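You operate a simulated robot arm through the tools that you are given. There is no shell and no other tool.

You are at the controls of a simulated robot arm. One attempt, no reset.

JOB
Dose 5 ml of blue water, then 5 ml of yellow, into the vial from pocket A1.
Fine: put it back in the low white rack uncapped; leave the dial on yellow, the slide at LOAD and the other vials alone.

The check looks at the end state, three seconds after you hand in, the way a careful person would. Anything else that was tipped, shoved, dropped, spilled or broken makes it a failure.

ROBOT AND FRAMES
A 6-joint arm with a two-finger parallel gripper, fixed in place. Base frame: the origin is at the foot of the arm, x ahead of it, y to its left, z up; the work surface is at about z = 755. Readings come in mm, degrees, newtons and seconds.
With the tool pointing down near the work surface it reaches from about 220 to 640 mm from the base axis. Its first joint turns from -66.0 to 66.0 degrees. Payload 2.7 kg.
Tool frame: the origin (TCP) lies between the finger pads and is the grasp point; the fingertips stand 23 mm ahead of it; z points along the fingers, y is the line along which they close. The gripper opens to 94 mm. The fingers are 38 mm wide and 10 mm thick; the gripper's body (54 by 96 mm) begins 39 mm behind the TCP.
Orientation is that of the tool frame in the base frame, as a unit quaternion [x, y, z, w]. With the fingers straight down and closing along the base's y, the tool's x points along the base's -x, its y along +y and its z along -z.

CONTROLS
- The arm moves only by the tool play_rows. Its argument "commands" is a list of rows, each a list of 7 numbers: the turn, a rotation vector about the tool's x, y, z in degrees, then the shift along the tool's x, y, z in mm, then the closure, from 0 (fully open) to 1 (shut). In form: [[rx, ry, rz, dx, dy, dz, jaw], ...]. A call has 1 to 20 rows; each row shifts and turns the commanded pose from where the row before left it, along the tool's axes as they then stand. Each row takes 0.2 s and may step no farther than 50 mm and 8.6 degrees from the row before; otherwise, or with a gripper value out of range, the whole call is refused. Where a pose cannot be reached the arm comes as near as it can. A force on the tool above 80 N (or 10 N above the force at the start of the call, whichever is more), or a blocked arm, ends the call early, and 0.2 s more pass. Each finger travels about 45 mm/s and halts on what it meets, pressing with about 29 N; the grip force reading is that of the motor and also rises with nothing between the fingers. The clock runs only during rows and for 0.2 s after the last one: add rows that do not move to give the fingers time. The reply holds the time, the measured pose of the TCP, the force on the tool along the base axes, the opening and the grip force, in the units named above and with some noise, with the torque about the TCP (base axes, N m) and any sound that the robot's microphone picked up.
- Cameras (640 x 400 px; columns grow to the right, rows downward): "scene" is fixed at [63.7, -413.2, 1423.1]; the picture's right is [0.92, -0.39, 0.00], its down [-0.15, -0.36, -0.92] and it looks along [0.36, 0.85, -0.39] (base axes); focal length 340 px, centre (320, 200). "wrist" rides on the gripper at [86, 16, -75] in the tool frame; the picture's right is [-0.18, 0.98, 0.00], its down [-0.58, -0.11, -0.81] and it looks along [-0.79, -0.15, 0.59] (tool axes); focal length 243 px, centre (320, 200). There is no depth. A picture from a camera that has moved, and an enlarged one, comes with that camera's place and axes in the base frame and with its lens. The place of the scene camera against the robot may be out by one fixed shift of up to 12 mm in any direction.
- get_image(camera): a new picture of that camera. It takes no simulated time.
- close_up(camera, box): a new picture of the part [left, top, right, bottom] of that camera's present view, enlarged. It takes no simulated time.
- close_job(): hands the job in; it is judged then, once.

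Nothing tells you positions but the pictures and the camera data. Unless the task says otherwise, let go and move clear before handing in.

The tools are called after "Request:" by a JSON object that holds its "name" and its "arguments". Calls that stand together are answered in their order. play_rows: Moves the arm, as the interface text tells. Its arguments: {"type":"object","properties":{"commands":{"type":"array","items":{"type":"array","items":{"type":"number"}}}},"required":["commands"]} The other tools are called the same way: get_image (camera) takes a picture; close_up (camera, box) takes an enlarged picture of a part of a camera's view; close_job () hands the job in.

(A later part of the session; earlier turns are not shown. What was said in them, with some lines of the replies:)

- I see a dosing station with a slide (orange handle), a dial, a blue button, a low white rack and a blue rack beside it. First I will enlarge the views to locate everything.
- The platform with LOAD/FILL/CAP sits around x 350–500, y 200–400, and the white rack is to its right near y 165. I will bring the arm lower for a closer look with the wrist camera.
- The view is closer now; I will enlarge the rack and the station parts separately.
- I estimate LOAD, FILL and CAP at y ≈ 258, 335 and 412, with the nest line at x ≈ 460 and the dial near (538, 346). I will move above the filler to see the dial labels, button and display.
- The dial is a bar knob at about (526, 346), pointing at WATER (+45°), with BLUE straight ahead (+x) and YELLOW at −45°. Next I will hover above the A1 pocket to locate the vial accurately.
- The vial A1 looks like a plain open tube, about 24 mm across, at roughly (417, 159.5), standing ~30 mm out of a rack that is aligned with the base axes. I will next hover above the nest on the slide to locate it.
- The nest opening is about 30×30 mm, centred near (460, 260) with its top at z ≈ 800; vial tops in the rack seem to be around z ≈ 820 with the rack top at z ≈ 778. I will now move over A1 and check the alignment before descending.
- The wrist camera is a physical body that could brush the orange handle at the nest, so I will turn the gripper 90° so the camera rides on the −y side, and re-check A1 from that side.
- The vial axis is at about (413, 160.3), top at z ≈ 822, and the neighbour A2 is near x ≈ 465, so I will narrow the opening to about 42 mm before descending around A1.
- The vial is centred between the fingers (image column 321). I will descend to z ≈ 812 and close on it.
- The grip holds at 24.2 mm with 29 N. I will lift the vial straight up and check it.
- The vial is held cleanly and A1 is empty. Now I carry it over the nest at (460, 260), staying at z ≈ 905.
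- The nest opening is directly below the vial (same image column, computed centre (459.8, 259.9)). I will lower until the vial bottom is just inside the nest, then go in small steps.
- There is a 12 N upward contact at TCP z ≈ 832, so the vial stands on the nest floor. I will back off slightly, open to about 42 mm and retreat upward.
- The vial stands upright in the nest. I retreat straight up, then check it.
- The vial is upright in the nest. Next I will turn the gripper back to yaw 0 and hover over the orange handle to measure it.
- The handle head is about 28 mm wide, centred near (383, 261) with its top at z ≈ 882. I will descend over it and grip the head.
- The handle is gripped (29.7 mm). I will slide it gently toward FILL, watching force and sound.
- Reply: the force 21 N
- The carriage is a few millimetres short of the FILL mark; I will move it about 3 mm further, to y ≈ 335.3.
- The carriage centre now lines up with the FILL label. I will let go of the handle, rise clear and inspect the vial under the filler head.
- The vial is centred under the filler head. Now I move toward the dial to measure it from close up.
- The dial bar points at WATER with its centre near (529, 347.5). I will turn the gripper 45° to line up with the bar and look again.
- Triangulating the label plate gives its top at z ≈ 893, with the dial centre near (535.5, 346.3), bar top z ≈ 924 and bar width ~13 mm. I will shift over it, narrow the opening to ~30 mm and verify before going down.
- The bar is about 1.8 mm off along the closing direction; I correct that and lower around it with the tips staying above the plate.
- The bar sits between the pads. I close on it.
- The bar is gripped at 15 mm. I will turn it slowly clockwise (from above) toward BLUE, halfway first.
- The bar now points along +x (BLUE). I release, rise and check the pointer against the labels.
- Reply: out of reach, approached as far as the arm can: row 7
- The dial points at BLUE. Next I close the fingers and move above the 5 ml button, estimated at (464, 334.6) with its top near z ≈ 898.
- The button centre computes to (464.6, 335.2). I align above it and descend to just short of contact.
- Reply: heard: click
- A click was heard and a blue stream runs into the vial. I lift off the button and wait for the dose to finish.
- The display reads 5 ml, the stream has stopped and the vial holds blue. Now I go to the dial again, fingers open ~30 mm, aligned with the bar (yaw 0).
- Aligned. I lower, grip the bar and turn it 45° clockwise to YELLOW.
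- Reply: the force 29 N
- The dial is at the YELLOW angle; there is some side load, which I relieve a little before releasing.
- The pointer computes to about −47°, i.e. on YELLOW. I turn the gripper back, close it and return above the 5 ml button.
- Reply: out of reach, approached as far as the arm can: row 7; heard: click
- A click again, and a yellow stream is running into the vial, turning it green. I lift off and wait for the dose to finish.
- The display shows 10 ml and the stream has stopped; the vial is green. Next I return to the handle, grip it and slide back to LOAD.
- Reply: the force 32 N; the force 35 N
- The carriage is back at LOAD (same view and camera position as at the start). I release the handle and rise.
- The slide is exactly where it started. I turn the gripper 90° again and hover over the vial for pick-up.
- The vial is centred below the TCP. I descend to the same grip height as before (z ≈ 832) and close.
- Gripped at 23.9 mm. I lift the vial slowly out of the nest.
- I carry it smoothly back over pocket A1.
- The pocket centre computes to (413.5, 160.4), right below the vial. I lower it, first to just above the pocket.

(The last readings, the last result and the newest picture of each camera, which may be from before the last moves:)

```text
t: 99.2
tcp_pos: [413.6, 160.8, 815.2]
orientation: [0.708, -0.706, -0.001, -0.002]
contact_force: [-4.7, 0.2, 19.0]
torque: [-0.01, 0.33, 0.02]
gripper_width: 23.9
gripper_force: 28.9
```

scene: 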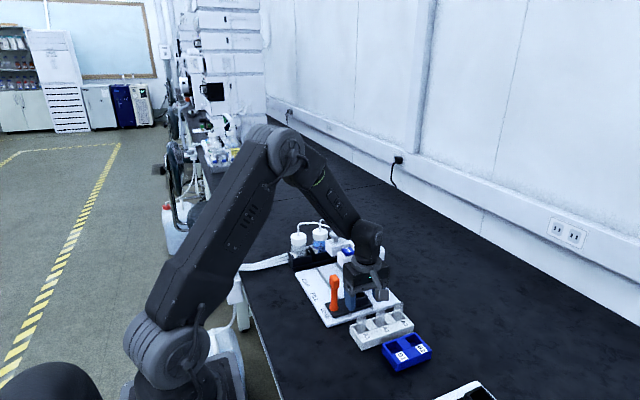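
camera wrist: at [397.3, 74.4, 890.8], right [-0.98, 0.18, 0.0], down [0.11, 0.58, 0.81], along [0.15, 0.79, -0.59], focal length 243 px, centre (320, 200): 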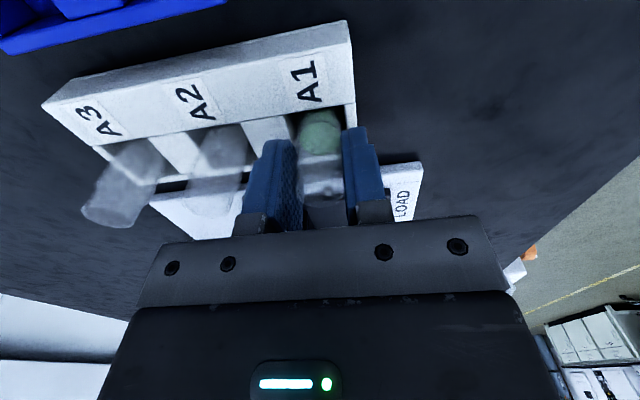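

The vial has touched the pocket floor (19 N). I back off slightly and open just enough (about 42–45 mm) to keep clear of A2.

Request:
{"name": "play_rows", "arguments": {"commands": [[0, 0, 0, 0, 0, -0.8, 0.9], [0, 0, 0, 0, 0, 0, 0.8], [0, 0, 0, 0, 0, 0, 0.72], [0, 0, 0, 0, 0, 0, 0.65], [0, 0, 0, 0, 0, 0, 0.58], [0, 0, 0, 0, 0, 0, 0.55], [0, 0, 0, 0, 0, 0, 0.55]]}}

Request:
{"name": "get_image", "arguments": {"camera": "wrist"}}

Request:
{"name": "close_up", "arguments": {"camera": "scene", "box": [320, 250, 440, 350]}}

```text
t: 100.8
tcp_pos: [413.3, 161.1, 815.6]
orientation: [0.708, -0.706, -0.001, -0.001]
contact_force: [-0.6, 0.2, 1.2]
torque: [-0.01, -0.02, -0.01]
gripper_width: 42.3
gripper_force: 0.0
```

```text
taken
camera wrist: at [397.3, 74.3, 889.8], right [-0.98, 0.18, 0.0], down [0.11, 0.58, 0.81], along [0.15, 0.79, -0.59], focal length 243 px, centre (320, 200)
```

wrist: 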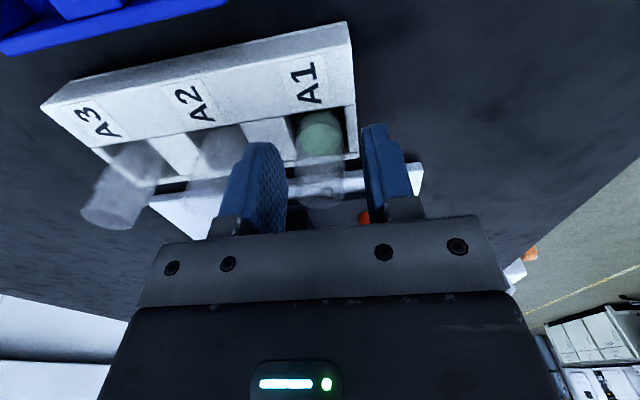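

```text
4.00 times, centred on (380, 300) of scene
camera zoom: at [63.7, -413.2, 1423.1], right [0.92, -0.39, 0.0], down [-0.15, -0.36, -0.92], along [0.36, 0.85, -0.39], focal length 1359 px, centre (80, -200)
```

zoom: 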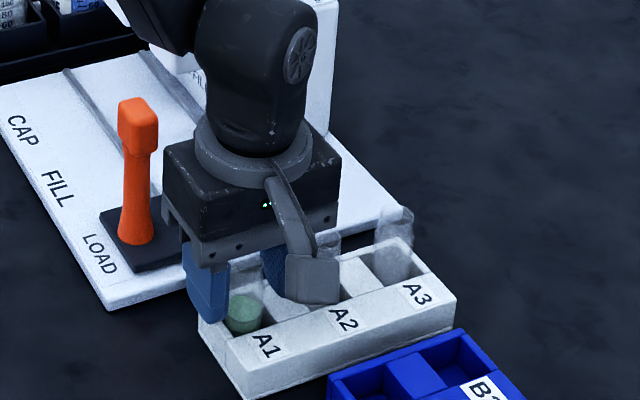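

The vial stands in pocket A1. I retreat straight up and take a final look at everything.

Request:
{"name": "play_rows", "arguments": {"commands": [[0, 0, 0, 0, 0, -6, 0.55], [0, 0, 0, 0, 0, -12, 0.55], [0, 0, 0, 0, 0, -15, 0.55], [0, 0, 0, 0, 0, -20, 0.55], [0, 0, 0, 0, 0, -30, 0.55], [0, 0, 0, 0, 0, -35, 0.55], [0, 0, 0, 0, 0, -40, 0.55], [0, 0, 0, 10, 10, -40, 0.55], [0, 0, 0, 0, 0, 0, 0.55]]}}

Request:
{"name": "get_image", "arguments": {"camera": "wrist"}}

Request:
{"name": "get_image", "arguments": {"camera": "scene"}}

Request:
{"name": "close_up", "arguments": {"camera": "scene", "box": [320, 250, 440, 350]}}

Request:
{"name": "close_up", "arguments": {"camera": "scene", "box": [290, 200, 410, 310]}}

```text
t: 102.8
tcp_pos: [403.9, 149.9, 1014.5]
orientation: [0.708, -0.707, 0.0, 0.0]
contact_force: [-0.2, 0.4, 0.4]
torque: [-0.03, 0.04, -0.04]
gripper_width: 42.3
gripper_force: 0.0
```

```text
taken
camera wrist: at [387.3, 63.5, 1089.1], right [-0.98, 0.18, 0.0], down [0.11, 0.58, 0.81], along [0.15, 0.79, -0.59], focal length 243 px, centre (320, 200)
```

wrist: 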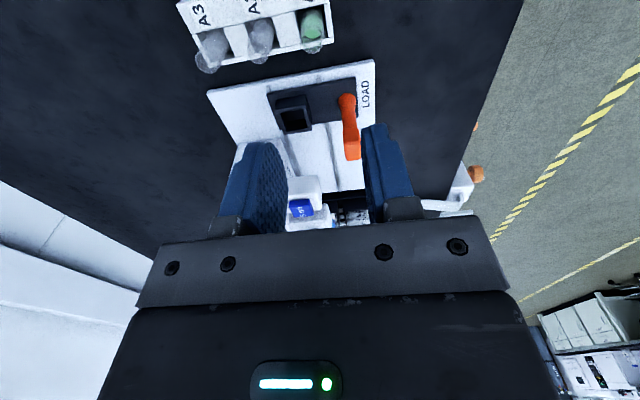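

```text
taken
```

scene: 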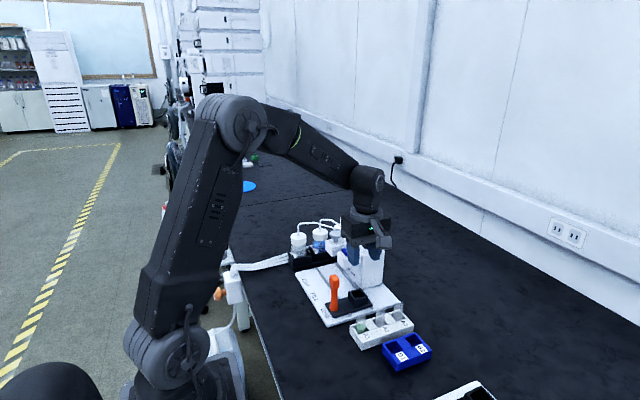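

```text
4.00 times, centred on (380, 300) of scene
camera zoom: at [63.7, -413.2, 1423.1], right [0.92, -0.39, 0.0], down [-0.15, -0.36, -0.92], along [0.36, 0.85, -0.39], focal length 1359 px, centre (80, -200)
```

zoom: 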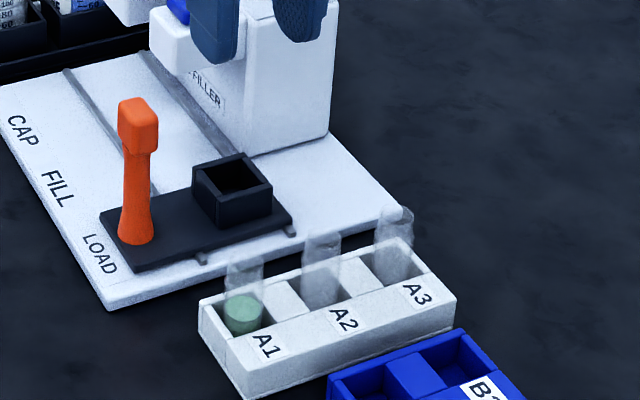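

```text
3.64 times, centred on (350, 255) of scene
camera zoom: at [63.7, -413.2, 1423.1], right [0.92, -0.39, 0.0], down [-0.15, -0.36, -0.92], along [0.36, 0.85, -0.39], focal length 1236 px, centre (211, 0)
```

zoom: 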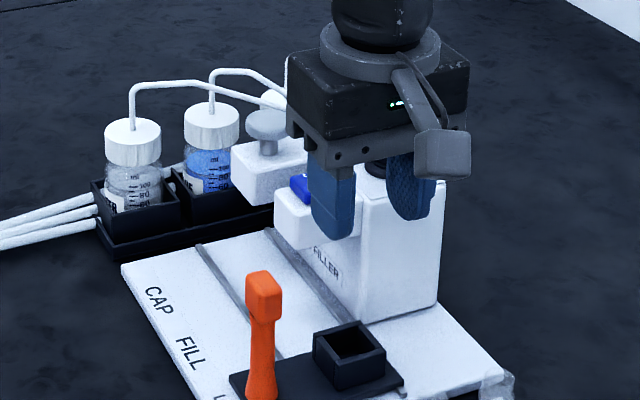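

The vial stands in A1 with the green mix, and the slide is at LOAD. I move the arm a little further away to verify the dial and the surroundings.

Request:
{"name": "play_rows", "arguments": {"commands": [[0, 0, 0, 0, 25, -15, 0.3], [0, 0, 0, 0, 30, -15, 0.3], [0, 0, 0, 0, 30, -15, 0.3], [0, 0, 0, 0, 20, -15, 0.3], [0, 0, 0, 0, 0, 0, 0.3]]}}

Request:
{"name": "close_up", "arguments": {"camera": "scene", "box": [320, 210, 400, 270]}}

Request:
{"name": "close_up", "arguments": {"camera": "scene", "box": [340, 290, 440, 380]}}

Request:
{"name": "get_image", "arguments": {"camera": "scene"}}

```text
t: 104.0
tcp_pos: [297.9, 150.2, 1073.3]
orientation: [0.708, -0.707, 0.0, 0.0]
contact_force: [0.3, 0.0, -0.1]
torque: [-0.02, -0.01, -0.01]
gripper_width: 66.0
gripper_force: 0.1
```

```text
6.67 times, centred on (360, 240) of scene
camera zoom: at [63.7, -413.2, 1423.1], right [0.92, -0.39, 0.0], down [-0.15, -0.36, -0.92], along [0.36, 0.85, -0.39], focal length 2266 px, centre (53, -67)
```

zoom: 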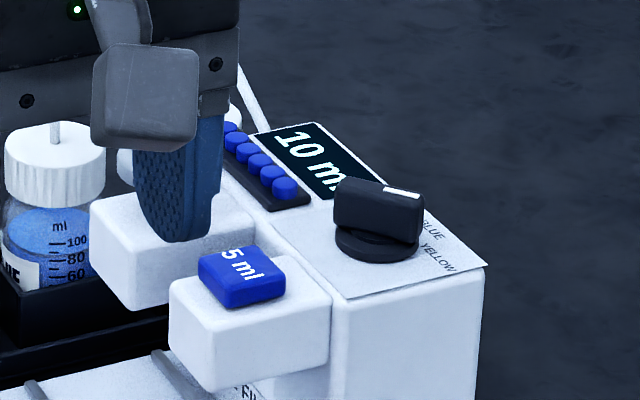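

```text
4.44 times, centred on (390, 335) of scene
camera zoom: at [63.7, -413.2, 1423.1], right [0.92, -0.39, 0.0], down [-0.15, -0.36, -0.92], along [0.36, 0.85, -0.39], focal length 1510 px, centre (9, -400)
```

zoom: 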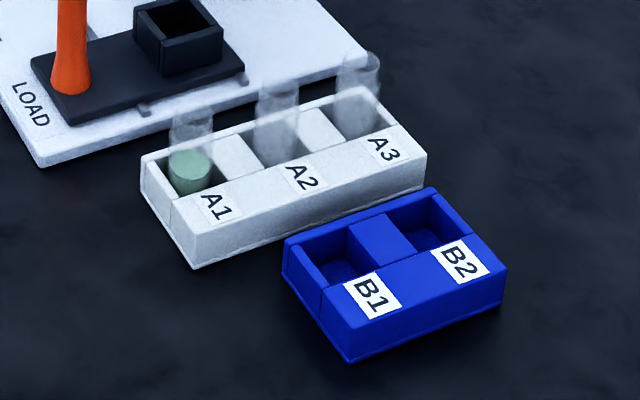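

```text
taken
```

scene: 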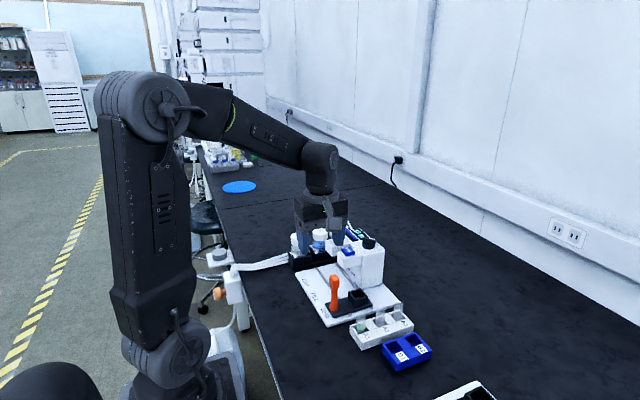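

The racks and neighbouring vials are exactly where they started. The filled, uncapped vial stands in A1, the slide is at LOAD, the dial points to YELLOW and the display shows 10 ml. The arm is clear, so I hand in.

Request:
{"name": "close_job", "arguments": {}}

```text
The job is handed in.
```

The vial from A1 now holds 5 ml of blue plus 5 ml of yellow, with blue dosed first. It stands uncapped in pocket A1 of the low white rack.

- **Dose:** each press gave one click and one visible stream, and the filler's display read 10 ml at the end. The liquid in the vial is green.
- **Dial:** left on YELLOW. I measured the pointer at about −49°, close to the −45° YELLOW mark.
- **Slide:** back at LOAD; it looks the same as at the start in the scene camera.
- **Other items:** A2, A3 and both racks look unmoved in the final pictures, and I saw no spills.

The gripper was empty and the arm clear of everything when I handed in. I have not seen the result of the check.
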